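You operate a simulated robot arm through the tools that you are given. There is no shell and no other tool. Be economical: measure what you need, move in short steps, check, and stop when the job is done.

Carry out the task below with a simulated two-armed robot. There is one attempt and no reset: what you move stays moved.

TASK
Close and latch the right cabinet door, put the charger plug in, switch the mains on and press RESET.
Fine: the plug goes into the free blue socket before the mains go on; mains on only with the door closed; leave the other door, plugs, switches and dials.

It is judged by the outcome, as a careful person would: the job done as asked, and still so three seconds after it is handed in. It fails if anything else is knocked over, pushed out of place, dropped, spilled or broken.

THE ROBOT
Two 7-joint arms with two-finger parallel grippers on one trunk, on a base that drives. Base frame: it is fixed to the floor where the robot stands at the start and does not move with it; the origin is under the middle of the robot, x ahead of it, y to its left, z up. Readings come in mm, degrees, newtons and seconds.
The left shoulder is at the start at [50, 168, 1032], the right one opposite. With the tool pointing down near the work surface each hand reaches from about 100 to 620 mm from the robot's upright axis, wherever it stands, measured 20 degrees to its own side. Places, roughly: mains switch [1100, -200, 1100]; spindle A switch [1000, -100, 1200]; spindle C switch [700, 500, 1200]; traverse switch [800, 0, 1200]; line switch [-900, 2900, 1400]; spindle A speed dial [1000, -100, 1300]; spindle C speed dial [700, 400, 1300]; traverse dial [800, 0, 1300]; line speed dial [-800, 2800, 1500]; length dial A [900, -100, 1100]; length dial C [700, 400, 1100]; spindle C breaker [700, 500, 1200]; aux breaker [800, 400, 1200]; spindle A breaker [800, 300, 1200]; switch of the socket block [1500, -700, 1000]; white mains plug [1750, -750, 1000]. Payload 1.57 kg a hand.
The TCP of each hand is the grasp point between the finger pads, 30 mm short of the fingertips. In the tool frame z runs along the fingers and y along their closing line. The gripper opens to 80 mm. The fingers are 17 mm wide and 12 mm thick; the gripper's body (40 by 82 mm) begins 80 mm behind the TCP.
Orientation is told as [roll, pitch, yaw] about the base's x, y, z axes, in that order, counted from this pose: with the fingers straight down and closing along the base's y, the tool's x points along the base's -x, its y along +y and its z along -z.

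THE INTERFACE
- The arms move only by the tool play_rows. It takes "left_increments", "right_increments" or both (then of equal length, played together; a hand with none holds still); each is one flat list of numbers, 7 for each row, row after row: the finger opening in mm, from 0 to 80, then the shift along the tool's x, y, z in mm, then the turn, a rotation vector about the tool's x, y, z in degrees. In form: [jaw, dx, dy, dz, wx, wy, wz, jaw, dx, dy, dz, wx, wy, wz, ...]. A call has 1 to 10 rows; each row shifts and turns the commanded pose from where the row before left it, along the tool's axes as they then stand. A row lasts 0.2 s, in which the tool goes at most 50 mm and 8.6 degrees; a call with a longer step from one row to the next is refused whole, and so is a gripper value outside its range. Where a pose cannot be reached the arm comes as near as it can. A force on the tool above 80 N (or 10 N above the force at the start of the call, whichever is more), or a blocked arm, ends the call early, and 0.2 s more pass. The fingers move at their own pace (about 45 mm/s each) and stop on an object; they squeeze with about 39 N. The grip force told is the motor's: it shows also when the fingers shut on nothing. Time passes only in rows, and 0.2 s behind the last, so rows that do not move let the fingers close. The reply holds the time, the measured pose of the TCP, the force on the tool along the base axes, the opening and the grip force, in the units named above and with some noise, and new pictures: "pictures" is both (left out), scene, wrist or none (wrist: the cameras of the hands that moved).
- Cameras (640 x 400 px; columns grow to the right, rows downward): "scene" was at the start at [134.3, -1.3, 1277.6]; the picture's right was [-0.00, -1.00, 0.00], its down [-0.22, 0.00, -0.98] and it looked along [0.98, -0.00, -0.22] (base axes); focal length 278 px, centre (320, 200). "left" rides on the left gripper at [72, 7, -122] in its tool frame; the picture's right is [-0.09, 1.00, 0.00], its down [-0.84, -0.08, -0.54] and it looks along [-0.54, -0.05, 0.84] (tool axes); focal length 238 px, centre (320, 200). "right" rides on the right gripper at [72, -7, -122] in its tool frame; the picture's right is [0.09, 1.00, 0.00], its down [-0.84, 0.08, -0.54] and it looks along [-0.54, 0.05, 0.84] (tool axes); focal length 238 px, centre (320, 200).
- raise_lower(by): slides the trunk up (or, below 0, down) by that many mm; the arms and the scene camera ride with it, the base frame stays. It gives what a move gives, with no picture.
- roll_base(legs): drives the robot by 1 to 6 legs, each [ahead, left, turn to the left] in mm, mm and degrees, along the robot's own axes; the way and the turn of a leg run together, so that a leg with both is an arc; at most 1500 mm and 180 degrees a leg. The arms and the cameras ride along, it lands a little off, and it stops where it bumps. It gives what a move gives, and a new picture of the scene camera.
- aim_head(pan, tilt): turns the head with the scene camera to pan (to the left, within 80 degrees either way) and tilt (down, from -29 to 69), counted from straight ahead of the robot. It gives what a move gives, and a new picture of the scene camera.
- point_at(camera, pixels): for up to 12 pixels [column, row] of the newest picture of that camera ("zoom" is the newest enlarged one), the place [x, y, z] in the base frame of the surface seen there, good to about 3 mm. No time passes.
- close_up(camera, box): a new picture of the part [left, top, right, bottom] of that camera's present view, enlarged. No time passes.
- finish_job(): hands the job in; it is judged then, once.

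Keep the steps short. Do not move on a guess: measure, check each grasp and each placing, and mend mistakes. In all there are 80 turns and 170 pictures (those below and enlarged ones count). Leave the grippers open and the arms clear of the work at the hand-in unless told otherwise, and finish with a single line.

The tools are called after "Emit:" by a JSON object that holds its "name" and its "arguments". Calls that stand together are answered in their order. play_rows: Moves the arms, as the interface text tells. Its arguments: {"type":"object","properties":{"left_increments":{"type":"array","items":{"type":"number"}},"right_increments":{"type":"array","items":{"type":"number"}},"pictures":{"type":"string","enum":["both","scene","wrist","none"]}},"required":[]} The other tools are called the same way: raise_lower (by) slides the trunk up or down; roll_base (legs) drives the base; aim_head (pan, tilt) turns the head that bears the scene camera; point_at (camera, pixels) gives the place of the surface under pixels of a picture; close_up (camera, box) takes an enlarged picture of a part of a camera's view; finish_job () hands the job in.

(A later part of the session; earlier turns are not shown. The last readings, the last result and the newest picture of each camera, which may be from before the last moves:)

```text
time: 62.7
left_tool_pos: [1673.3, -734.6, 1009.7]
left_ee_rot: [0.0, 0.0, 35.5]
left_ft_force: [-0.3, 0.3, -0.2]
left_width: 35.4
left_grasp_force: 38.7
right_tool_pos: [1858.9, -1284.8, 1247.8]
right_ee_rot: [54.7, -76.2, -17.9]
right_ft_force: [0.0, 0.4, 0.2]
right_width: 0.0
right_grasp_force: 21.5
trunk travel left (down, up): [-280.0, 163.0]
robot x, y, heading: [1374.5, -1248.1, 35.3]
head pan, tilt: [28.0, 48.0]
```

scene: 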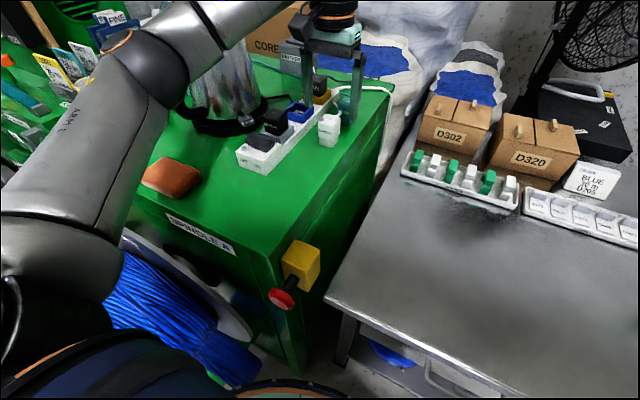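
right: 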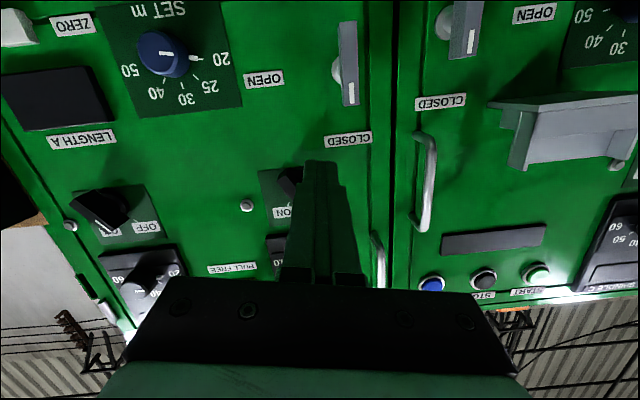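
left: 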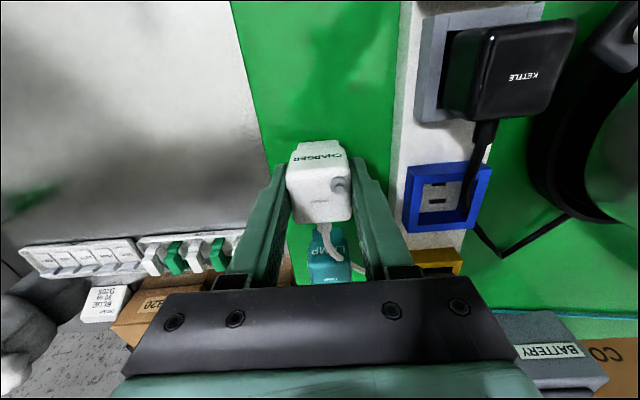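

It's holding 38.7 N. I'll check that the plug top rose, then continue slowly to 75 mm.

Emit:
{"name": "point_at", "arguments": {"camera": "left", "pixels": [[318, 200], [318, 185], [300, 210]]}}

Emit:
{"name": "play_rows", "arguments": {"left_increments": [0, 0, 0, -8, 0, 0, 0, 0, 0, 0, -8, 0, 0, 0, 0, 0, 0, -8, 0, 0, 0, 0, 0, 0, -8, 0, 0, 0, 0, 0, 0, -8, 0, 0, 0, 0, 0, 0, -8, 0, 0, 0], "pictures": "wrist"}}

```text
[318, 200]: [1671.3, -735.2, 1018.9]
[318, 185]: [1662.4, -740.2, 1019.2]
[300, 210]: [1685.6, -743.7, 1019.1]
```

```text
time: 64.1
left_tool_pos: [1673.8, -734.5, 1055.8]
left_ee_rot: [0.0, 0.0, 35.5]
left_ft_force: [-0.8, 0.2, -0.6]
left_width: 35.2
left_grasp_force: 39.2
right_tool_pos: [1859.3, -1284.2, 1247.8]
right_ee_rot: [54.7, -76.1, -17.8]
right_ft_force: [-0.6, 0.2, 0.8]
right_width: 0.0
right_grasp_force: 21.0
trunk travel left (down, up): [-280.0, 163.0]
robot x, y, heading: [1377.0, -1247.0, 35.4]
head pan, tilt: [28.0, 48.0]
```

left: 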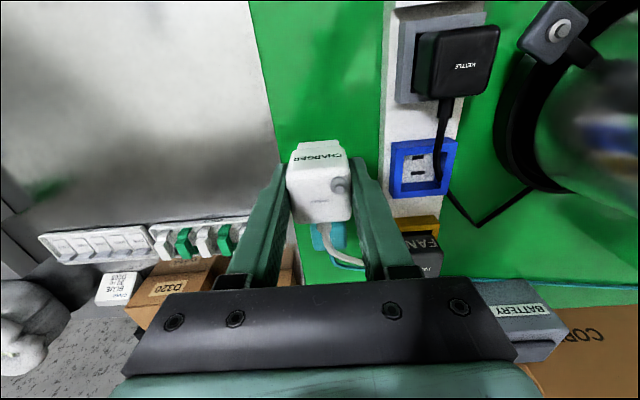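

The plug came up with the hand. I'll measure its offset from the TCP, lift another 20 mm, then move forward and left over the socket.

Emit:
{"name": "point_at", "arguments": {"camera": "left", "pixels": [[292, 170], [344, 166], [298, 218], [348, 215], [320, 195], [297, 150], [335, 146]]}}

Emit:
{"name": "play_rows", "arguments": {"left_increments": [0, 0, 0, -10, 0, 0, 0, 0, 0, 0, -10, 0, 0, 0, 0, -14, 0, 0, 0, 0, 0, 0, -15, 0, 0, 0, 0, 0, 0, 0, 20, 0, 0, 0, 0, 0, 0, 20, 0, 0, 0, 0, 0, 0, 20, 0, 0, 0, 0, 0, 0, 20, 0, 0, 0, 0, 0, 0, 7, 0, 0, 0, 0, 0, 0, 0, 0, 0, 0, 0]}}

```text
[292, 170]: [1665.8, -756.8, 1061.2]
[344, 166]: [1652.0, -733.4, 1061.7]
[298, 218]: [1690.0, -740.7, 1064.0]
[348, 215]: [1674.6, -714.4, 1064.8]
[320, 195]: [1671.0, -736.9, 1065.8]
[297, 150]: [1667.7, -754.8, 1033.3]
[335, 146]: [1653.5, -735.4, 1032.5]
```

```text
time: 66.3
left_tool_pos: [1646.8, -647.9, 1077.8]
left_ee_rot: [0.0, 0.0, 35.5]
left_ft_force: [-0.8, 0.2, -1.4]
left_width: 35.0
left_grasp_force: 38.9
right_tool_pos: [1858.1, -1284.0, 1248.6]
right_ee_rot: [54.7, -76.1, -18.0]
right_ft_force: [0.4, -0.4, 0.1]
right_width: 0.0
right_grasp_force: 21.0
trunk travel left (down, up): [-280.0, 163.0]
robot x, y, heading: [1376.0, -1248.9, 35.4]
head pan, tilt: [28.0, 48.0]
```

scene: 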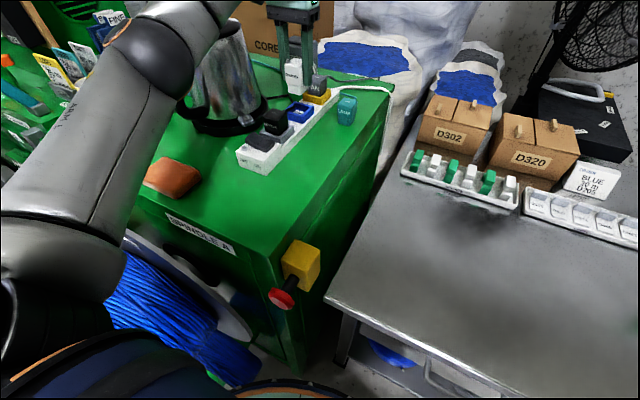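
left: 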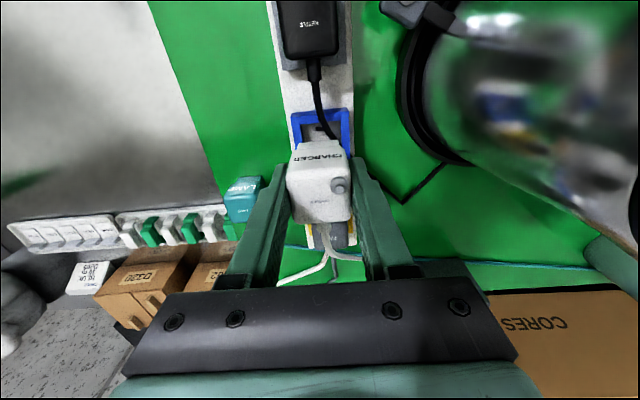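

The plug is above the socket. The plug body's centre sits about 3 mm behind the TCP. I'll look at the alignment from both cameras.

Emit:
{"name": "close_up", "arguments": {"camera": "left", "box": [240, 80, 400, 240]}}

Emit:
{"name": "close_up", "arguments": {"camera": "scene", "box": [250, 40, 350, 140]}}

Emit:
{"name": "point_at", "arguments": {"camera": "left", "pixels": [[292, 114], [349, 111], [299, 150], [333, 147], [292, 170], [346, 165], [298, 140], [350, 150], [305, 118], [343, 118]]}}

```text
2.50 times, centred on (320, 160) of left
```

zoom: 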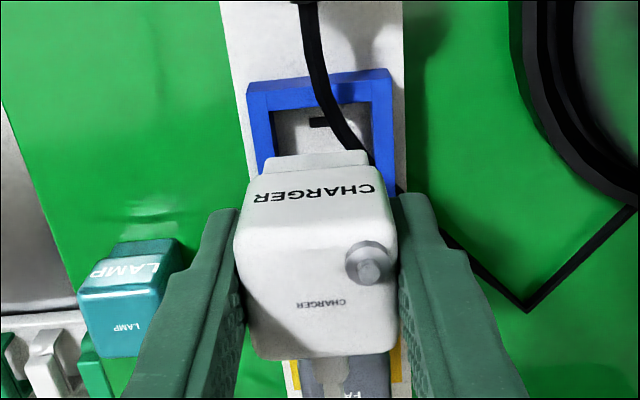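

```text
4.00 times, centred on (300, 90) of scene
```

zoom: 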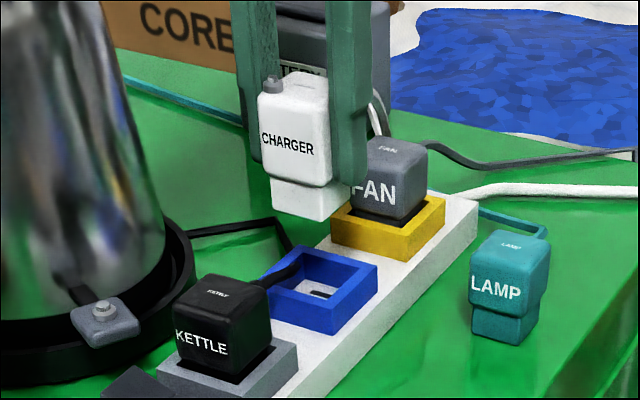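

```text
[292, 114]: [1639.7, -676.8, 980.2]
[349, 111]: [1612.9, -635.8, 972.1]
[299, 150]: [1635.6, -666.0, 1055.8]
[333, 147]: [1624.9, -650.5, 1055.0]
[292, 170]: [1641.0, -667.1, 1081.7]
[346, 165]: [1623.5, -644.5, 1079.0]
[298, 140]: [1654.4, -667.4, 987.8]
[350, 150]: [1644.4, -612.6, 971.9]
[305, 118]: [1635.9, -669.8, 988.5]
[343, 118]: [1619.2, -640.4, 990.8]
```

I need to shift forward about 3.5 mm and left about 2.3 mm. Then I'll lower 28 mm to just above the frame and check both the alignment and the cord.

Emit:
{"name": "play_rows", "arguments": {"left_increments": [0, -3.5, 2.3, 0, 0, 0, 0, 0, 0, 0, 10, 0, 0, 0, 0, 0, 0, 10, 0, 0, 0, 0, 0, 0, 8, 0, 0, 0, 0, 0, 0, 0, 0, 0, 0], "pictures": "none"}}

Emit:
{"name": "close_up", "arguments": {"camera": "left", "box": [240, 80, 400, 240]}}

Emit:
{"name": "close_up", "arguments": {"camera": "scene", "box": [265, 60, 345, 140]}}

```text
time: 67.5
left_tool_pos: [1647.1, -644.0, 1049.2]
left_ee_rot: [0.0, 0.0, 35.6]
left_ft_force: [-0.2, 0.3, -0.4]
left_width: 35.4
left_grasp_force: 38.6
right_tool_pos: [1858.3, -1284.0, 1247.7]
right_ee_rot: [54.6, -76.1, -17.9]
right_ft_force: [0.0, -0.1, -0.6]
right_width: 0.1
right_grasp_force: 21.4
trunk travel left (down, up): [-280.0, 163.0]
robot x, y, heading: [1382.4, -1253.8, 35.7]
head pan, tilt: [28.0, 48.0]
```

```text
2.50 times, centred on (320, 160) of left
```

zoom: 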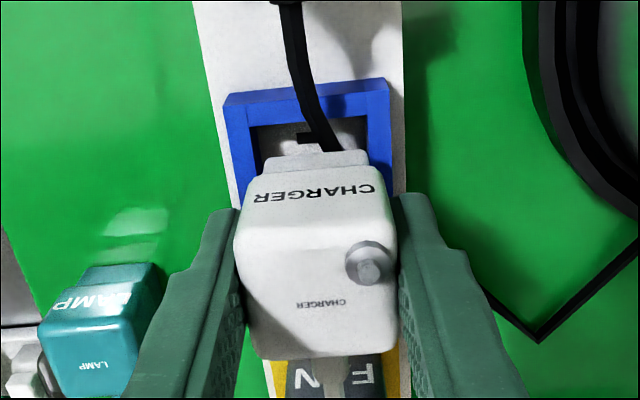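

```text
5.00 times, centred on (305, 100) of scene
```

zoom: 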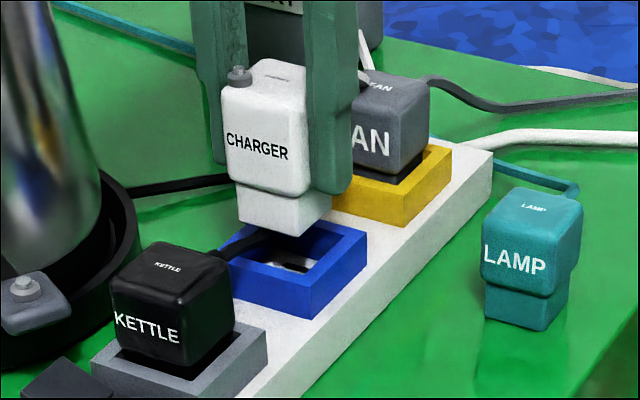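

The cord is the thing to watch. Checking lateral alignment numerically: lower plug block against the frame.

Emit:
{"name": "point_at", "arguments": {"camera": "left", "pixels": [[298, 147], [332, 144], [299, 143], [331, 141], [285, 130], [346, 126], [285, 122], [347, 119], [287, 140], [350, 140]]}}

Emit:
{"name": "point_at", "arguments": {"camera": "zoom", "pixels": [[240, 215], [315, 235], [332, 215], [232, 290], [305, 300], [360, 235], [295, 262], [270, 90]]}}

```text
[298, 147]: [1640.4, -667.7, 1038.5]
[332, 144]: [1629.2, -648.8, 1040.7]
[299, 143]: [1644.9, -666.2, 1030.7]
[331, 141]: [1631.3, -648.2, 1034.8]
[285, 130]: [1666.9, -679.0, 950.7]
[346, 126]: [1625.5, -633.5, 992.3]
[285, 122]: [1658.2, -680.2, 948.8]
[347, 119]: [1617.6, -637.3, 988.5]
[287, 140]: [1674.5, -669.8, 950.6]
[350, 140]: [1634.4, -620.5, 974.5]
```

```text
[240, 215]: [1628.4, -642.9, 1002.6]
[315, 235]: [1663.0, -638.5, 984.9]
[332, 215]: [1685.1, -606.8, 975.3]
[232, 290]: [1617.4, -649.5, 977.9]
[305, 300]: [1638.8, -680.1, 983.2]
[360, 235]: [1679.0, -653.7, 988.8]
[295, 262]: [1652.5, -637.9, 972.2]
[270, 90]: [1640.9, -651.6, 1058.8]
```

Within error it's centred. I'll lower gently in small steps and watch the force.

Emit:
{"name": "play_rows", "arguments": {"left_increments": [0, 0, 0, 4, 0, 0, 0, 0, 0, 0, 4, 0, 0, 0, 0, 0, 0, 4, 0, 0, 0], "pictures": "none"}}

Emit:
{"name": "close_up", "arguments": {"camera": "left", "box": [240, 80, 400, 240]}}

Emit:
{"name": "close_up", "arguments": {"camera": "scene", "box": [265, 60, 345, 140]}}

```text
time: 68.3
left_tool_pos: [1646.5, -642.6, 1037.4]
left_ee_rot: [0.0, -0.1, 35.5]
left_ft_force: [-0.5, 1.0, -0.7]
left_width: 35.2
left_grasp_force: 38.8
right_tool_pos: [1858.8, -1285.1, 1247.8]
right_ee_rot: [54.7, -76.1, -18.0]
right_ft_force: [0.7, -0.6, -0.1]
right_width: 0.0
right_grasp_force: 20.6
trunk travel left (down, up): [-280.0, 163.0]
robot x, y, heading: [1376.8, -1249.8, 35.5]
head pan, tilt: [28.0, 48.0]
```

```text
2.50 times, centred on (320, 160) of left
```

zoom: 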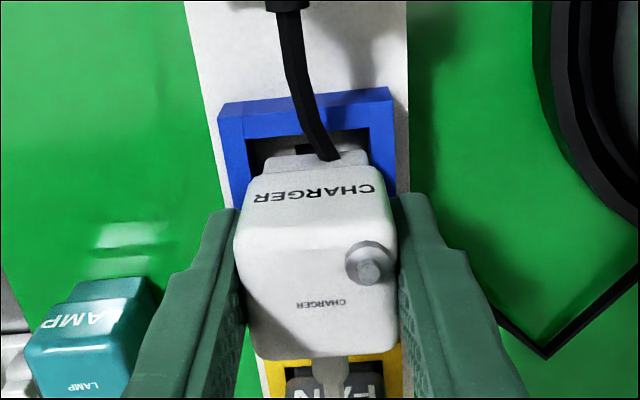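

```text
5.00 times, centred on (305, 100) of scene
```

zoom: 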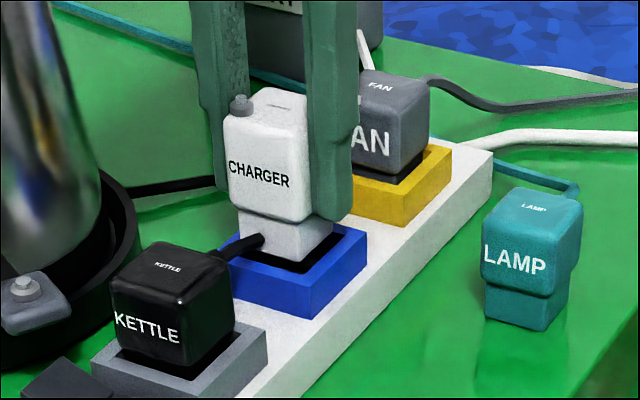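

The cord doesn't physically obstruct the plug: there's no force and it doesn't bend. At frame height the gap is about 6 mm on the right and nearly 0 on the left, so I'll shift 2.8 mm right and 1.5 mm back, then look again.

Emit:
{"name": "play_rows", "arguments": {"left_increments": [0, 1.5, -2.8, 0, 0, 0, 0, 0, 0, 0, 2, 0, 0, 0], "pictures": "none"}}

Emit:
{"name": "close_up", "arguments": {"camera": "left", "box": [270, 90, 366, 160]}}

Emit:
{"name": "close_up", "arguments": {"camera": "scene", "box": [280, 80, 345, 130]}}

```text
time: 68.9
left_tool_pos: [1648.0, -646.6, 1035.9]
left_ee_rot: [0.0, 0.0, 35.6]
left_ft_force: [-0.4, 0.1, -1.2]
left_width: 35.3
left_grasp_force: 38.7
right_tool_pos: [1858.1, -1285.1, 1247.9]
right_ee_rot: [54.7, -76.1, -17.9]
right_ft_force: [-0.2, -0.2, 0.0]
right_width: 0.1
right_grasp_force: 21.5
trunk travel left (down, up): [-280.0, 163.0]
robot x, y, heading: [1375.8, -1247.5, 35.6]
head pan, tilt: [28.0, 48.0]
```

```text
5.71 times, centred on (318, 125) of left
```

zoom: 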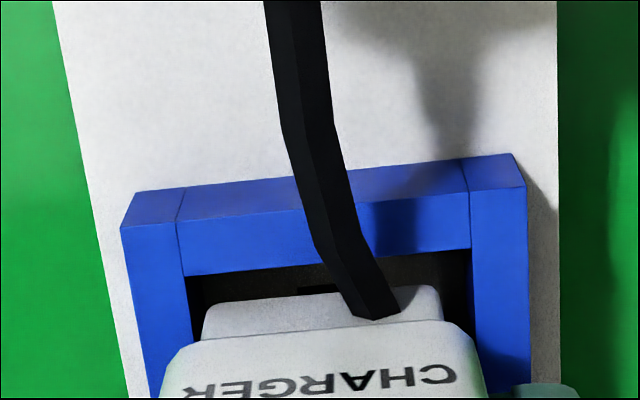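

```text
8.00 times, centred on (312, 105) of scene
```

zoom: 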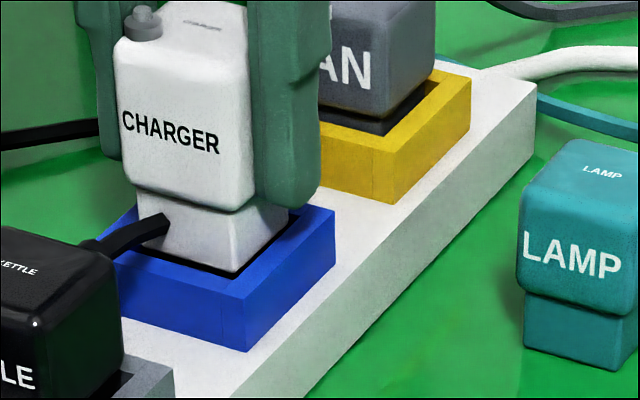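

Now it's nearly centred, with gaps of 13 and 27 px. I'll correct 1 mm left and push down gently.

Emit:
{"name": "play_rows", "arguments": {"left_increments": [0, 0, 1, 0, 0, 0, 0, 0, 0, 0, 4, 0, 0, 0, 0, 0, 0, 4, 0, 0, 0, 0, 0, 0, 3, 0, 0, 0], "pictures": "none"}}

Emit:
{"name": "close_up", "arguments": {"camera": "left", "box": [270, 90, 366, 160]}}

Emit:
{"name": "close_up", "arguments": {"camera": "scene", "box": [280, 80, 345, 130]}}

```text
time: 69.9
left_tool_pos: [1647.5, -644.8, 1023.8]
left_ee_rot: [0.1, -0.1, 35.5]
left_ft_force: [0.2, 0.4, -0.9]
left_width: 35.1
left_grasp_force: 38.9
right_tool_pos: [1859.9, -1284.5, 1248.4]
right_ee_rot: [54.7, -76.1, -17.9]
right_ft_force: [-0.8, -1.2, -0.8]
right_width: 0.0
right_grasp_force: 21.5
trunk travel left (down, up): [-280.0, 163.0]
robot x, y, heading: [1377.2, -1249.2, 35.6]
head pan, tilt: [28.0, 48.0]
```

```text
5.71 times, centred on (318, 125) of left
```

zoom: 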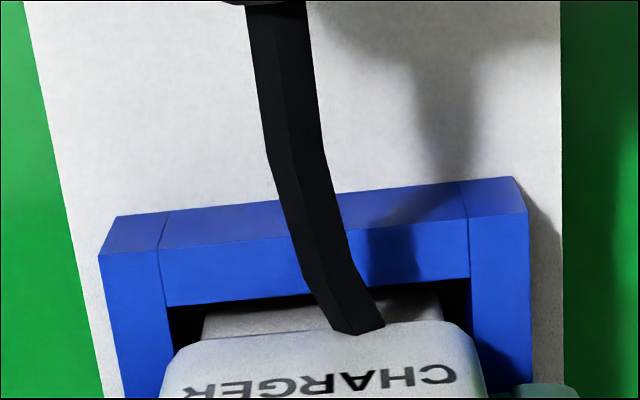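

```text
8.00 times, centred on (312, 105) of scene
```

zoom: 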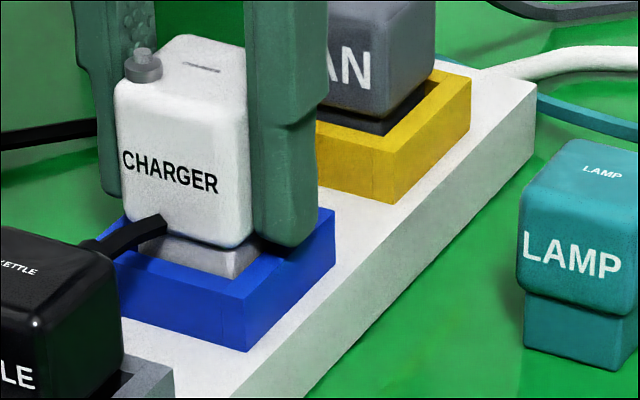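

The plug has entered the recess with no force. I'll keep pressing in small steps until it seats.

Emit:
{"name": "play_rows", "arguments": {"left_increments": [0, 0, 0, 2, 0, 0, 0, 0, 0, 0, 2, 0, 0, 0, 0, 0, 0, 1.5, 0, 0, 0], "pictures": "none"}}

Emit:
{"name": "close_up", "arguments": {"camera": "scene", "box": [280, 80, 345, 130]}}

```text
time: 70.7
left_tool_pos: [1647.3, -647.3, 1022.1]
left_ee_rot: [-0.1, -0.2, 35.6]
left_ft_force: [0.2, 3.7, 7.7]
left_width: 35.3
left_grasp_force: 39.1
right_tool_pos: [1858.2, -1285.6, 1248.2]
right_ee_rot: [54.8, -76.1, -18.0]
right_ft_force: [0.0, -0.2, 0.6]
right_width: 0.1
right_grasp_force: 21.1
trunk travel left (down, up): [-280.0, 163.0]
robot x, y, heading: [1373.5, -1250.9, 35.4]
head pan, tilt: [28.0, 48.0]
```

```text
8.00 times, centred on (312, 105) of scene
```

zoom: 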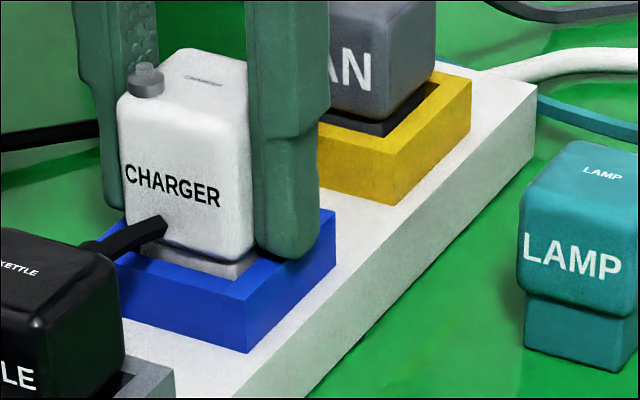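

It resists at z≈1022, so the plug is on the recess floor. I'll push a bit more firmly to seat it fully.

Emit:
{"name": "play_rows", "arguments": {"left_increments": [0, 0, 0, 2, 0, 0, 0, 0, 0, 0, 2, 0, 0, 0, 0, 0, 0, 2, 0, 0, 0], "pictures": "none"}}

Emit:
{"name": "close_up", "arguments": {"camera": "scene", "box": [280, 80, 345, 130]}}

Emit:
{"name": "close_up", "arguments": {"camera": "left", "box": [240, 80, 400, 240]}}

```text
time: 71.5
left_tool_pos: [1646.1, -646.4, 1021.0]
left_ee_rot: [0.1, -0.7, 35.5]
left_ft_force: [-0.5, 7.5, 35.4]
left_width: 35.6
left_grasp_force: 39.0
right_tool_pos: [1857.0, -1287.8, 1249.7]
right_ee_rot: [55.4, -76.2, -18.6]
right_ft_force: [0.4, -0.5, 1.1]
right_width: 0.2
right_grasp_force: 20.8
trunk travel left (down, up): [-280.0, 163.0]
robot x, y, heading: [1375.9, -1250.5, 35.6]
head pan, tilt: [28.0, 48.0]
```

```text
8.00 times, centred on (312, 105) of scene
```

zoom: 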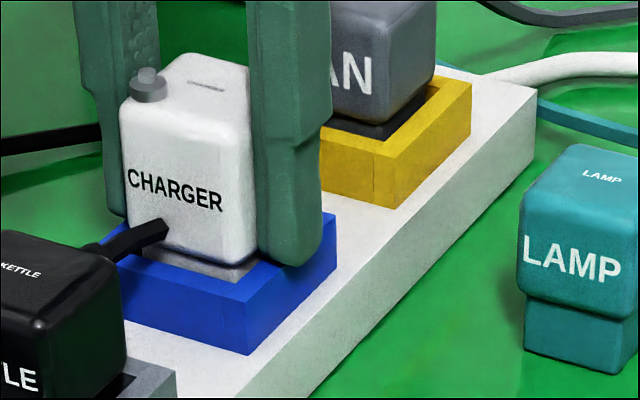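

```text
2.50 times, centred on (320, 160) of left
```

zoom: 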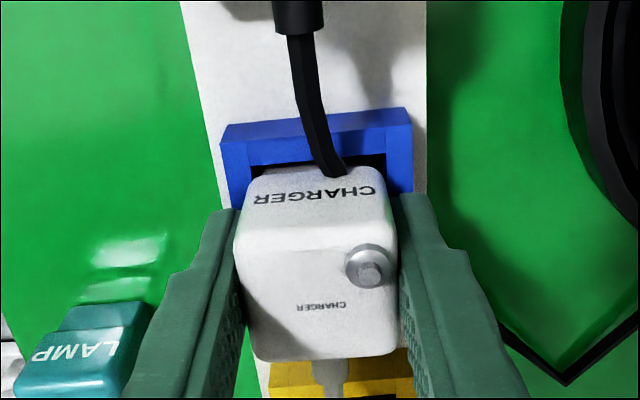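

That's 35 N, firm. I'll compare heights with the seated FAN and KETTLE plugs.

Emit:
{"name": "point_at", "arguments": {"camera": "scene", "pixels": [[320, 77], [318, 91.5], [299, 86.5], [297, 104], [274, 112], [276, 125], [300, 84], [322, 92], [302, 106], [306, 104.5]]}}

Emit:
{"name": "close_up", "arguments": {"camera": "scene", "box": [255, 60, 345, 150]}}

```text
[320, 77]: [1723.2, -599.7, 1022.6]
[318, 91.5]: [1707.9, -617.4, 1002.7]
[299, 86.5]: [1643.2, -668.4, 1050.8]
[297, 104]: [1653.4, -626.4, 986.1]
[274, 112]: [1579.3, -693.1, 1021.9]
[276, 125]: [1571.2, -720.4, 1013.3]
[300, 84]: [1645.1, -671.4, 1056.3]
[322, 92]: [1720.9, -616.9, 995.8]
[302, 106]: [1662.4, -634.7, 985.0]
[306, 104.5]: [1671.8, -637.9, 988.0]
```

```text
4.44 times, centred on (300, 105) of scene
```

zoom: 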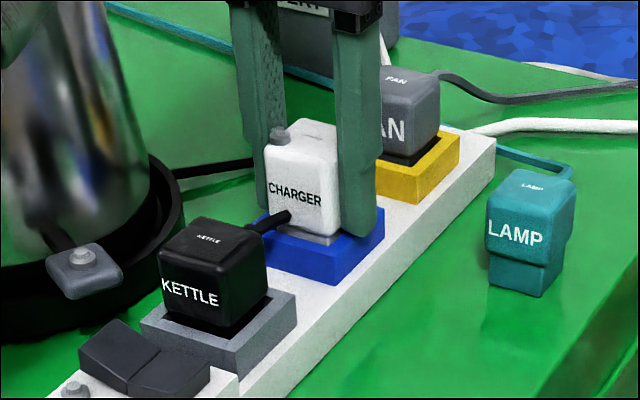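

The seated plugs top out at z≈1022, but CHARGER's top is at about 1033. So it isn't fully in, or my fingertips (z≈991) are resting on the frame. I'll release slightly, re-grip 12 mm higher and push down again.

Emit:
{"name": "play_rows", "arguments": {"left_increments": [0, 0, 0, -3, 0, 0, 0, 46, 0, 0, 0, 0, 0, 0, 46, 0, 0, 0, 0, 0, 0, 46, 0, 0, -6, 0, 0, 0, 46, 0, 0, -7, 0, 0, 0, 0, 0, 0, 0, 0, 0, 0, 0, 0, 0, 0, 0, 0, 0, 0, 0, 0, 0, 0, 0, 0, 0, 0, 0, 0, 0, 0, 0], "pictures": "wrist"}}

Emit:
{"name": "close_up", "arguments": {"camera": "scene", "box": [255, 60, 345, 150]}}

```text
time: 73.5
left_tool_pos: [1646.8, -645.8, 1028.8]
left_ee_rot: [-0.1, 0.0, 35.6]
left_ft_force: [-0.6, -0.2, 0.2]
left_width: 35.4
left_grasp_force: 39.0
right_tool_pos: [1858.7, -1284.9, 1247.3]
right_ee_rot: [54.7, -76.1, -18.0]
right_ft_force: [0.0, 0.0, 0.1]
right_width: 0.1
right_grasp_force: 21.2
trunk travel left (down, up): [-280.0, 163.0]
robot x, y, heading: [1375.3, -1251.4, 35.3]
head pan, tilt: [28.0, 48.0]
```

left: 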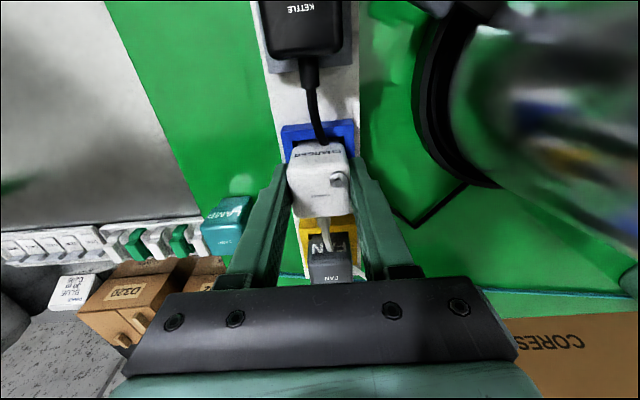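

```text
4.44 times, centred on (300, 105) of scene
```

zoom: 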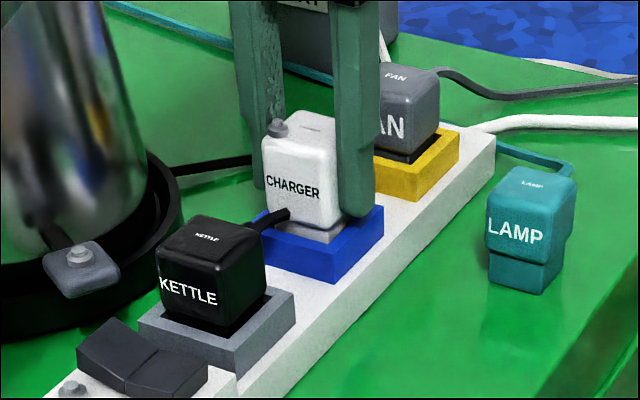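

Re-gripped higher. Pushing down in 2–3 mm steps.

Emit:
{"name": "play_rows", "arguments": {"left_increments": [0, 0, 0, 3, 0, 0, 0, 0, 0, 0, 3, 0, 0, 0, 0, 0, 0, 3, 0, 0, 0, 0, 0, 0, 2, 0, 0, 0], "pictures": "none"}}

Emit:
{"name": "close_up", "arguments": {"camera": "scene", "box": [255, 60, 345, 150]}}

Emit:
{"name": "close_up", "arguments": {"camera": "left", "box": [240, 90, 400, 230]}}

Emit:
{"name": "point_at", "arguments": {"camera": "zoom", "pixels": [[300, 300], [320, 280], [260, 260], [375, 250]]}}

```text
time: 74.5
left_tool_pos: [1646.5, -648.0, 1022.9]
left_ee_rot: [0.0, -0.8, 35.4]
left_ft_force: [0.9, 9.9, 35.0]
left_width: 35.5
left_grasp_force: 38.9
right_tool_pos: [1857.1, -1285.5, 1247.7]
right_ee_rot: [55.3, -76.2, -18.5]
right_ft_force: [0.1, -0.3, -0.5]
right_width: 0.0
right_grasp_force: 21.1
trunk travel left (down, up): [-280.0, 163.0]
robot x, y, heading: [1376.0, -1248.7, 35.5]
head pan, tilt: [28.0, 48.0]
```

```text
4.44 times, centred on (300, 105) of scene
```

zoom: 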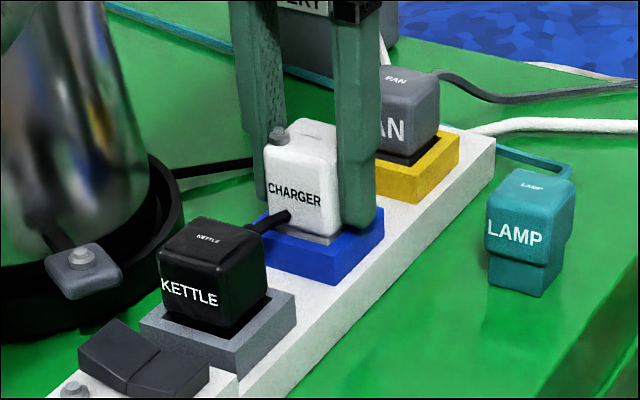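

```text
2.86 times, centred on (320, 160) of left
```

zoom: 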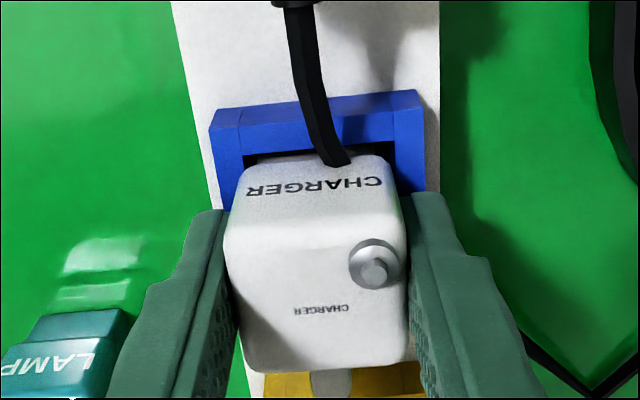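

```text
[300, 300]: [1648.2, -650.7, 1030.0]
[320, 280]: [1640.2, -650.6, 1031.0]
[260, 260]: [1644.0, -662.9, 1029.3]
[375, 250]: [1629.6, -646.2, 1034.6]
```

The plug bottoms out about 8 mm high compared with its neighbours. There may be pins underneath catching the slot edges. I'll lift 30 mm and look at the underside and the slots.

Emit:
{"name": "play_rows", "arguments": {"left_increments": [0, 0, 0, -8, 0, 0, 0, 0, 0, 0, -10, 0, 0, 0, 0, 0, 0, -12, 0, 0, 0, 0, 0, 0, -10, 0, 0, 0, 0, 0, 0, 0, 0, 0, 0], "pictures": "none"}}

Emit:
{"name": "close_up", "arguments": {"camera": "scene", "box": [285, 80, 325, 120]}}

Emit:
{"name": "close_up", "arguments": {"camera": "left", "box": [270, 90, 366, 160]}}

```text
time: 75.7
left_tool_pos: [1645.8, -646.8, 1058.5]
left_ee_rot: [0.0, 0.0, 35.6]
left_ft_force: [-0.4, 0.2, -0.3]
left_width: 35.1
left_grasp_force: 38.9
right_tool_pos: [1858.6, -1284.8, 1248.5]
right_ee_rot: [54.7, -76.1, -17.8]
right_ft_force: [0.0, 0.4, -0.4]
right_width: 0.0
right_grasp_force: 21.4
trunk travel left (down, up): [-280.0, 163.0]
robot x, y, heading: [1374.0, -1248.4, 35.3]
head pan, tilt: [28.0, 48.0]
```

```text
10.00 times, centred on (305, 100) of scene
```

zoom: 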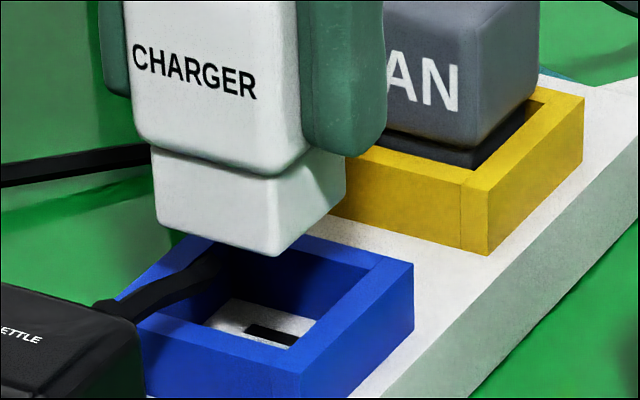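

```text
5.71 times, centred on (318, 125) of left
```

zoom: 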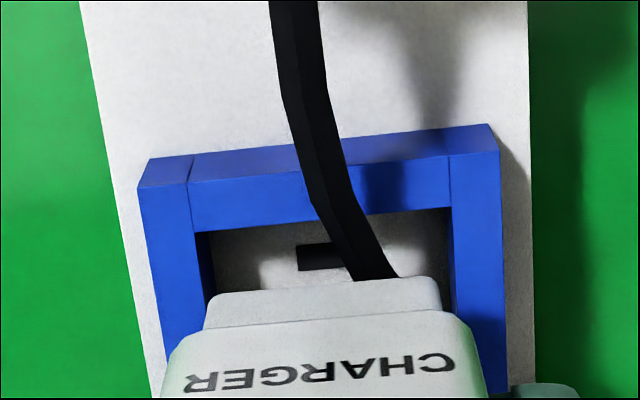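

There are no pins, just a solid lower block. Its bottom met the recess floor (z≈973), and FAN shows the same small strip of lower block above its frame, so that was seated. Alignment is good now, so I'll lower it again, press and release.

Emit:
{"name": "play_rows", "arguments": {"left_increments": [0, 0, 0, 10, 0, 0, 0, 0, 0, 0, 10, 0, 0, 0, 0, 0, 0, 8, 0, 0, 0, 0, 0, 0, 5, 0, 0, 0, 0, 0, 0, 4, 0, 0, 0, 0, 0, 0, 2, 0, 0, 0], "pictures": "none"}}

Emit:
{"name": "play_rows", "arguments": {"left_increments": [46, 0, 0, 0, 0, 0, 0, 46, 0, 0, 0, 0, 0, 0, 46, 0, 0, -15, 0, 0, 0, 46, 0, 0, -25, 0, 0, 0, 46, 0, 0, -30, 0, 0, 0, 46, 0, 0, 0, 0, 0, 0], "pictures": "wrist"}}

Emit:
{"name": "close_up", "arguments": {"camera": "scene", "box": [260, 65, 340, 145]}}

Emit:
{"name": "point_at", "arguments": {"camera": "zoom", "pixels": [[290, 170], [300, 140], [400, 105], [190, 260], [520, 200], [290, 130], [410, 100], [180, 265]]}}

```text
time: 77.1
left_tool_pos: [1646.6, -646.1, 1024.4]
left_ee_rot: [0.1, -0.5, 35.6]
left_ft_force: [0.2, 7.7, 25.8]
left_width: 35.3
left_grasp_force: 38.8
right_tool_pos: [1857.8, -1285.6, 1250.1]
right_ee_rot: [55.2, -76.2, -18.3]
right_ft_force: [-0.9, 0.6, -0.2]
right_width: 0.0
right_grasp_force: 21.5
trunk travel left (down, up): [-280.0, 163.0]
robot x, y, heading: [1379.2, -1250.5, 35.2]
head pan, tilt: [28.0, 48.0]
```

```text
time: 78.5
left_tool_pos: [1647.9, -645.2, 1087.9]
left_ee_rot: [0.1, 0.0, 35.5]
left_ft_force: [0.7, 0.3, 0.0]
left_width: 46.0
left_grasp_force: 0.0
right_tool_pos: [1860.1, -1285.0, 1248.5]
right_ee_rot: [54.7, -76.2, -17.8]
right_ft_force: [-0.3, -0.5, 0.6]
right_width: 0.0
right_grasp_force: 21.3
trunk travel left (down, up): [-280.0, 163.0]
robot x, y, heading: [1376.2, -1246.9, 35.7]
head pan, tilt: [28.0, 48.0]
```

left: 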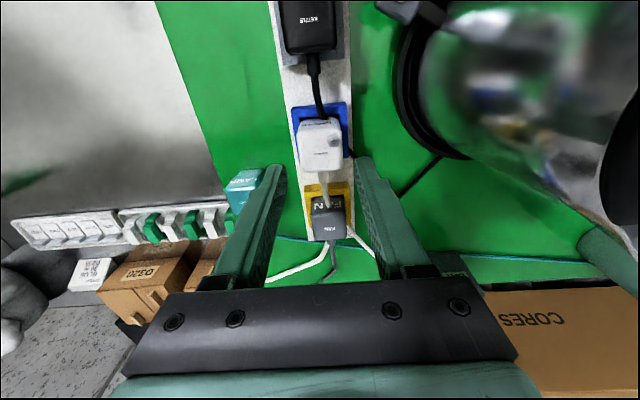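

```text
5.00 times, centred on (300, 105) of scene
```

zoom: 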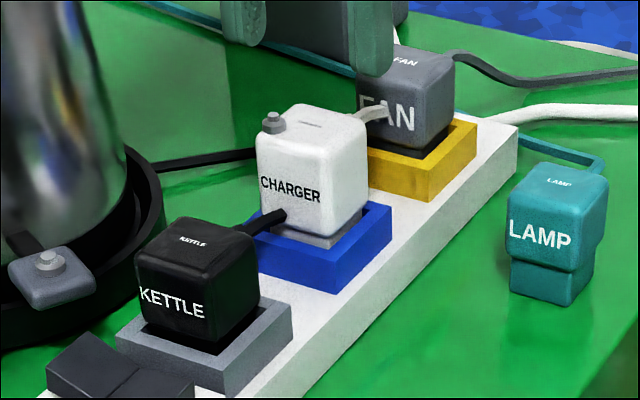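

```text
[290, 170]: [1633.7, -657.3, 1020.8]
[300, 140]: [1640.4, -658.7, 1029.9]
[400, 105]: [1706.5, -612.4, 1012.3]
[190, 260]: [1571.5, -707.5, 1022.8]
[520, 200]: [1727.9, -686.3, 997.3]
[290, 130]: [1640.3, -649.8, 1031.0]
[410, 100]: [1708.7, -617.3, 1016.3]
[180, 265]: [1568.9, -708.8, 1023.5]
```

CHARGER still sits about 8 mm higher than KETTLE. My earlier push was limited to about 35 N by the fingers slipping, so there may be a stiff fit left. I'll close the fist and press on the plug top, away from the little grey button.

Emit:
{"name": "play_rows", "arguments": {"left_increments": [0, 2, -3, 0, 0, 0, 0, 0, 0, 0, 0, 0, 0, 0, 0, 0, 0, 0, 0, 0, 0, 0, 0, 0, 0, 0, 0, 0, 0, 0, 0, 15, 0, 0, 0, 0, 0, 0, 10, 0, 0, 0, 0, 0, 0, 4, 0, 0, 0, 0, 0, 0, 3, 0, 0, 0], "pictures": "wrist"}}

Emit:
{"name": "close_up", "arguments": {"camera": "scene", "box": [260, 65, 340, 145]}}

```text
time: 80.3
left_tool_pos: [1647.6, -649.5, 1061.1]
left_ee_rot: [0.0, -0.5, 35.6]
left_ft_force: [1.5, 4.8, 23.4]
left_width: 0.0
left_grasp_force: 21.4
right_tool_pos: [1857.7, -1287.0, 1248.1]
right_ee_rot: [55.1, -76.1, -18.3]
right_ft_force: [0.3, 0.5, 0.5]
right_width: 0.1
right_grasp_force: 21.7
trunk travel left (down, up): [-280.0, 163.0]
robot x, y, heading: [1375.3, -1248.1, 35.7]
head pan, tilt: [28.0, 48.0]
```

left: 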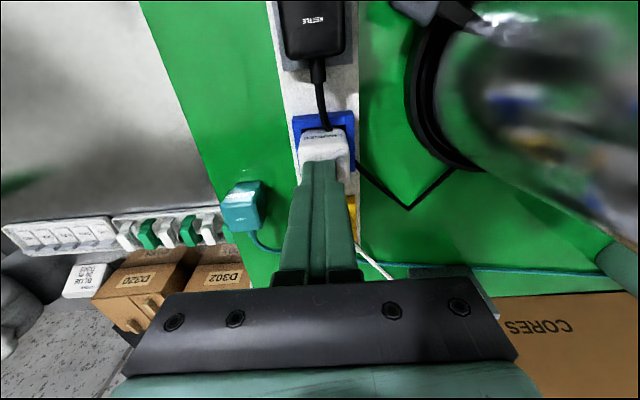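

```text
5.00 times, centred on (300, 105) of scene
```

zoom: 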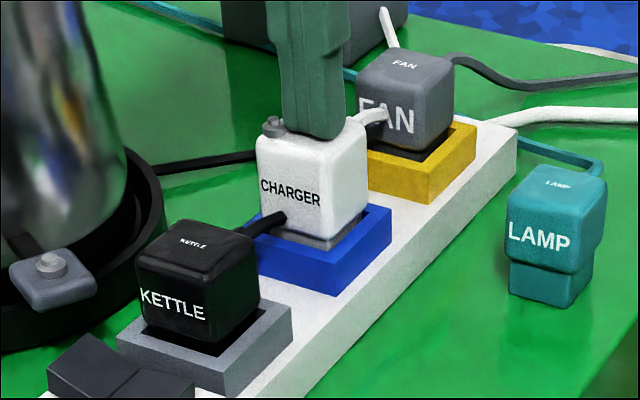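

Contact at 23 N. I'll press on in small steps.

Emit:
{"name": "play_rows", "arguments": {"left_increments": [0, 0, 0, 3, 0, 0, 0, 0, 0, 0, 3, 0, 0, 0, 0, 0, 0, 3, 0, 0, 0, 0, 0, 0, 3, 0, 0, 0], "pictures": "none"}}

Emit:
{"name": "close_up", "arguments": {"camera": "scene", "box": [260, 65, 340, 145]}}

```text
time: 81.3
left_tool_pos: [1646.3, -650.8, 1061.9]
left_ee_rot: [-0.1, -1.7, 35.6]
left_ft_force: [2.9, 14.7, 69.8]
left_width: 0.0
left_grasp_force: 21.1
right_tool_pos: [1856.4, -1289.8, 1249.0]
right_ee_rot: [55.9, -76.2, -19.1]
right_ft_force: [-0.1, 0.0, -0.7]
right_width: 0.0
right_grasp_force: 21.4
trunk travel left (down, up): [-280.0, 163.0]
robot x, y, heading: [1375.7, -1245.5, 35.5]
head pan, tilt: [28.0, 48.0]
```

```text
5.00 times, centred on (300, 105) of scene
```

zoom: 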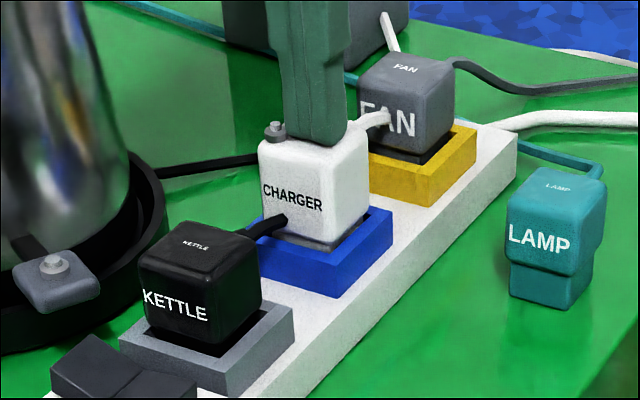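

At 70 N it doesn't move any further, so the plug is rigidly seated in the blue socket. Now for the mains. I'll lift the left hand clear and tuck it back, raise the trunk, back out, drive left along the machine to s≈450 and look at the mains switch.

Emit:
{"name": "play_rows", "arguments": {"left_increments": [0, 0, 0, -15, 0, 0, 0, 0, 0, 0, -40, 0, 0, 0, 0, 0, 0, -45, 0, 0, 0, 0, 0, 0, -45, 0, 0, 0, 80, 45, 0, 0, 0, 0, 0, 80, 45, 0, 0, 0, 0, 0, 80, 45, 0, 0, 0, 0, 0, 80, 45, 0, 0, 0, 0, 0, 80, 45, 0, 0, 0, 0, 0], "pictures": "none"}}

Emit:
{"name": "close_up", "arguments": {"camera": "scene", "box": [240, 50, 360, 150]}}

Emit:
{"name": "raise_lower", "arguments": {"by": 150}}

Emit:
{"name": "roll_base", "arguments": {"legs": [[-460, 0, 0], [0, 1090, 0], [180, 0, 0.4]]}}

Emit:
{"name": "aim_head", "arguments": {"pan": -8, "tilt": 32}}

Emit:
{"name": "close_up", "arguments": {"camera": "scene", "box": [260, 80, 420, 240]}}

```text
time: 83.3
left_tool_pos: [1458.6, -798.4, 1172.3]
left_ee_rot: [0.0, 0.0, 35.5]
left_ft_force: [-0.2, 0.1, -0.4]
left_width: 80.0
left_grasp_force: 0.0
left hand out of reach, approached as far as the arm can: row 4
right_tool_pos: [1858.2, -1285.1, 1247.8]
right_ee_rot: [54.8, -76.2, -18.0]
right_ft_force: [-1.1, -1.0, 0.1]
right_width: 0.0
right_grasp_force: 21.3
trunk travel left (down, up): [-280.0, 163.0]
robot x, y, heading: [1377.4, -1249.8, 35.4]
head pan, tilt: [28.0, 48.0]
```

```text
4.00 times, centred on (300, 100) of scene
```

zoom: 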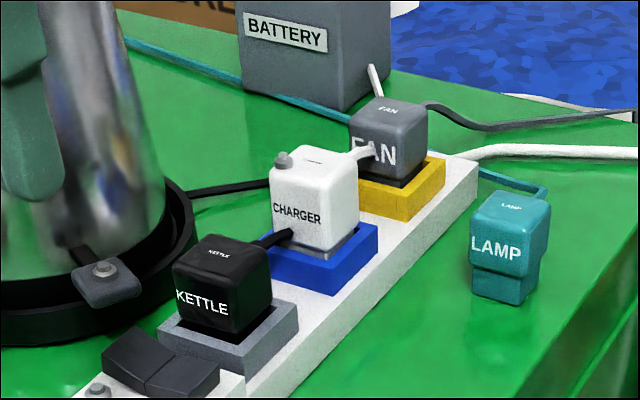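

```text
time: 85.1
left_tool_pos: [1460.8, -796.5, 1321.4]
left_ee_rot: [0.0, 0.0, 35.5]
left_ft_force: [0.3, 0.1, -0.2]
left_width: 80.0
left_grasp_force: 0.0
right_tool_pos: [1858.6, -1284.2, 1397.3]
right_ee_rot: [54.7, -76.2, -18.0]
right_ft_force: [-0.6, 0.2, -0.8]
right_width: 0.0
right_grasp_force: 20.8
trunk travel left (down, up): [-430.0, 13.0]
robot x, y, heading: [1379.6, -1249.2, 35.6]
head pan, tilt: [28.0, 48.0]
```

```text
time: 94.1
left_tool_pos: [576.8, -76.5, 1321.5]
left_ee_rot: [0.1, -0.1, 36.8]
left_ft_force: [-0.6, 0.3, 0.1]
left_width: 80.0
left_grasp_force: 0.1
right_tool_pos: [989.4, -554.9, 1397.3]
right_ee_rot: [54.7, -76.1, -16.4]
right_ft_force: [-0.1, 0.3, 0.6]
right_width: 0.0
right_grasp_force: 21.4
trunk travel left (down, up): [-430.0, 13.0]
robot x, y, heading: [507.1, -532.6, 36.6]
head pan, tilt: [28.0, 48.0]
```

scene: 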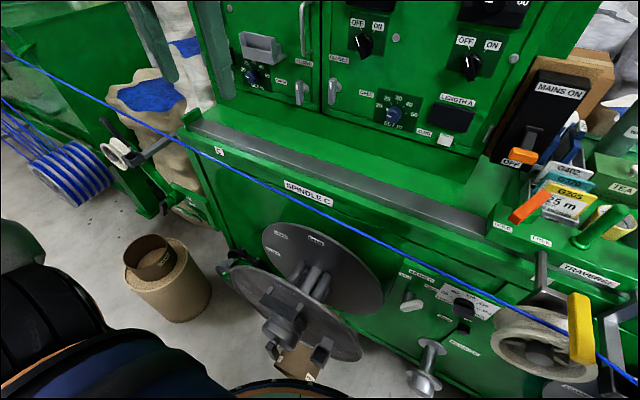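

```text
time: 95.1
left_tool_pos: [577.1, -77.2, 1321.7]
left_ee_rot: [0.0, 0.0, 36.9]
left_ft_force: [-0.5, -0.5, -1.2]
left_width: 80.1
left_grasp_force: 0.1
right_tool_pos: [987.2, -555.3, 1397.6]
right_ee_rot: [54.8, -76.1, -16.5]
right_ft_force: [-0.6, 0.0, -0.1]
right_width: 0.4
right_grasp_force: 21.5
trunk travel left (down, up): [-430.0, 13.0]
robot x, y, heading: [502.3, -528.3, 37.0]
head pan, tilt: [-8.0, 32.0]
```

scene: 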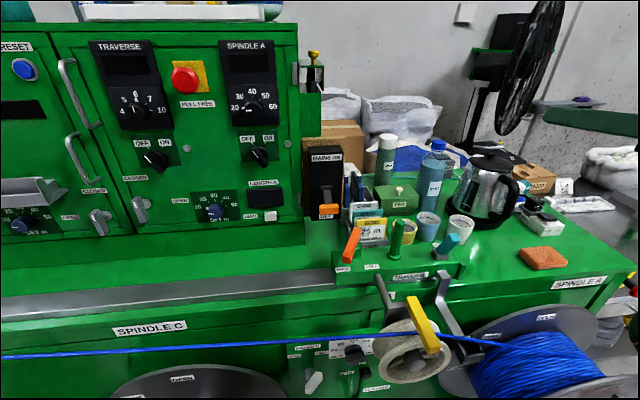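

```text
2.50 times, centred on (340, 160) of scene
```

zoom: 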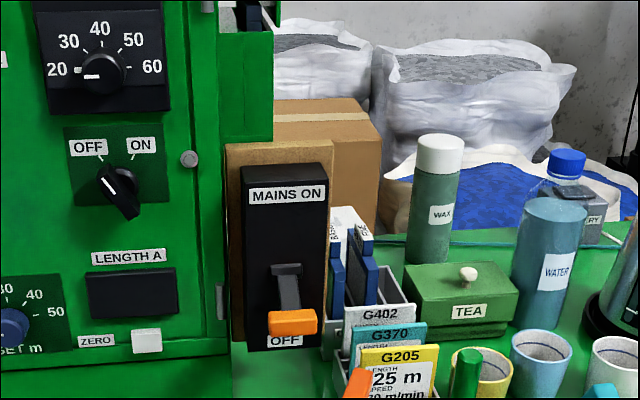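

The mains lever's orange tip is at zoom (292,322), pointing down at OFF, with MAINS ON above it. I'll measure it and bring the right hand to a safe spot in front of it.

Emit:
{"name": "point_at", "arguments": {"camera": "zoom", "pixels": [[292, 322], [275, 328], [312, 318], [287, 270], [290, 295], [250, 250], [320, 250], [290, 195], [290, 340], [335, 280], [370, 330], [292, 312]]}}

Emit:
{"name": "play_rows", "arguments": {"right_increments": [0, 32.5, 29.3, 4.4, 0, 0, 0, 0, 32.5, 29.3, 4.4, 0, 0, 0, 0, 32.5, 29.3, 4.4, 0, 0, 0, 0, 32.5, 29.3, 4.4, 0, 0, 0, 0, 32.5, 29.3, 4.4, 0, 0, 0, 0, 32.5, 29.3, 4.4, 0, 0, 0, 0, 32.5, 29.3, 4.4, 0, 0, 0], "pictures": "both"}}

```text
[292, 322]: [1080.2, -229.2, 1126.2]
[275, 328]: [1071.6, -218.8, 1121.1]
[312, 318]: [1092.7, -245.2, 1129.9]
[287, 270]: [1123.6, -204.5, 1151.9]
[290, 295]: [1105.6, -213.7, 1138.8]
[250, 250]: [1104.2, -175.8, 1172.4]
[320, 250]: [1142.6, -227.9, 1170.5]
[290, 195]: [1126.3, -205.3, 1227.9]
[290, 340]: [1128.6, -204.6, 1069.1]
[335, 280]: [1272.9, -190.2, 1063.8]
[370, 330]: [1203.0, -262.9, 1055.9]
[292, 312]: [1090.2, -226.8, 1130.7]
```

```text
time: 96.7
left_tool_pos: [575.9, -75.5, 1321.1]
left_ee_rot: [-0.1, 0.0, 36.9]
left_ft_force: [-0.5, 0.4, 0.3]
left_width: 79.7
left_grasp_force: 0.0
right_tool_pos: [888.4, -329.2, 1277.6]
right_ee_rot: [55.2, -76.2, -17.1]
right_ft_force: [0.3, 0.4, -0.2]
right_width: 0.0
right_grasp_force: 21.8
right hand out of reach, approached as far as the arm can: row 1, 2, 3, 4
trunk travel left (down, up): [-430.0, 13.0]
robot x, y, heading: [504.4, -532.8, 36.8]
head pan, tilt: [-8.0, 32.0]
```

scene: 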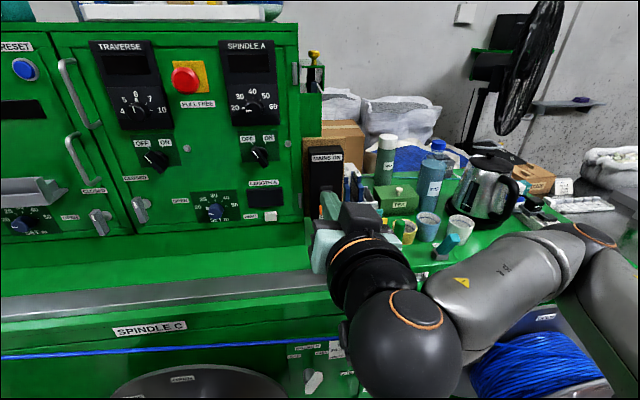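
right: 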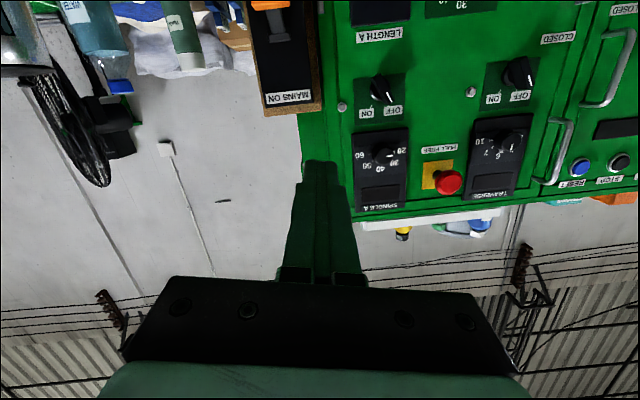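

The lever tip is at s≈540, n≈82, z≈1126, with its pivot at z≈1153 on the box face (n≈32). I'll bring the closed fingertip in underneath it, at s≈541, n≈62, z≈1098.

Emit:
{"name": "play_rows", "arguments": {"right_increments": [0, 26.4, -7.4, 23.8, 0, 0, 0, 0, 26.4, -7.4, 23.8, 0, 0, 0, 0, 26.4, -7.4, 23.8, 0, 0, 0, 0, 26.4, -7.4, 23.8, 0, 0, 0, 0, 26.4, -7.4, 23.8, 0, 0, 0, 0, 26.4, -7.4, 23.8, 0, 0, 0, 0, -3.8, 0, 27.7, 0, 0, 0, 0, -3.8, 0, 27.7, 0, 0, 0, 0, -3.8, 0, 22, 0, 0, 0], "pictures": "both"}}

Emit:
{"name": "close_up", "arguments": {"camera": "right", "box": [200, 60, 440, 230]}}

```text
time: 98.7
left_tool_pos: [576.3, -76.8, 1320.2]
left_ee_rot: [0.0, 0.0, 36.9]
left_ft_force: [0.5, -0.7, -0.1]
left_width: 80.2
left_grasp_force: 0.0
right_tool_pos: [1052.5, -216.5, 1094.9]
right_ee_rot: [54.5, -76.3, -16.2]
right_ft_force: [0.0, -0.6, 0.2]
right_width: 0.1
right_grasp_force: 21.5
trunk travel left (down, up): [-430.0, 13.0]
robot x, y, heading: [503.6, -528.0, 36.9]
head pan, tilt: [-8.0, 32.0]
```

scene: 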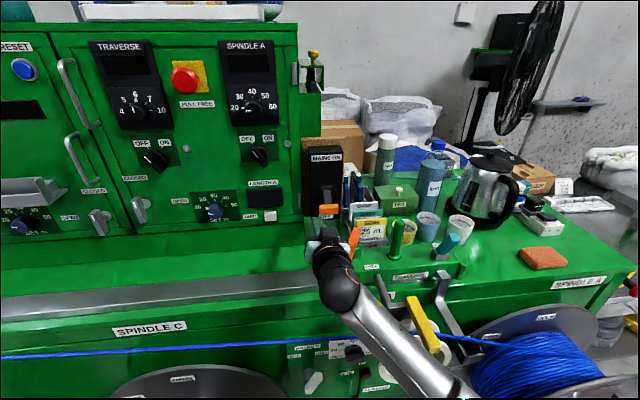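
right: 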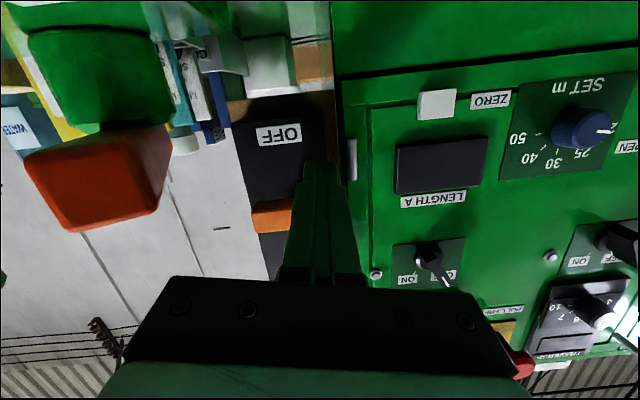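

```text
2.35 times, centred on (320, 145) of right
```

zoom: 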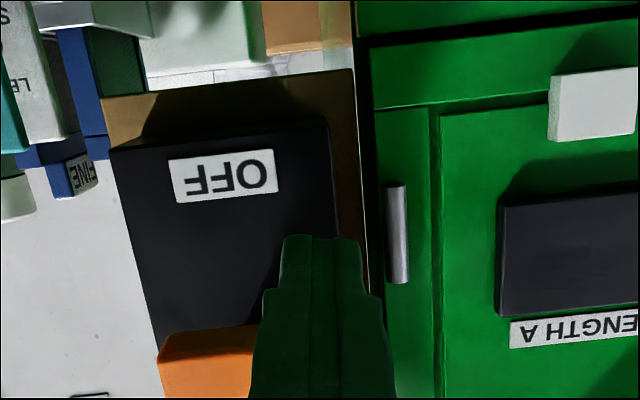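

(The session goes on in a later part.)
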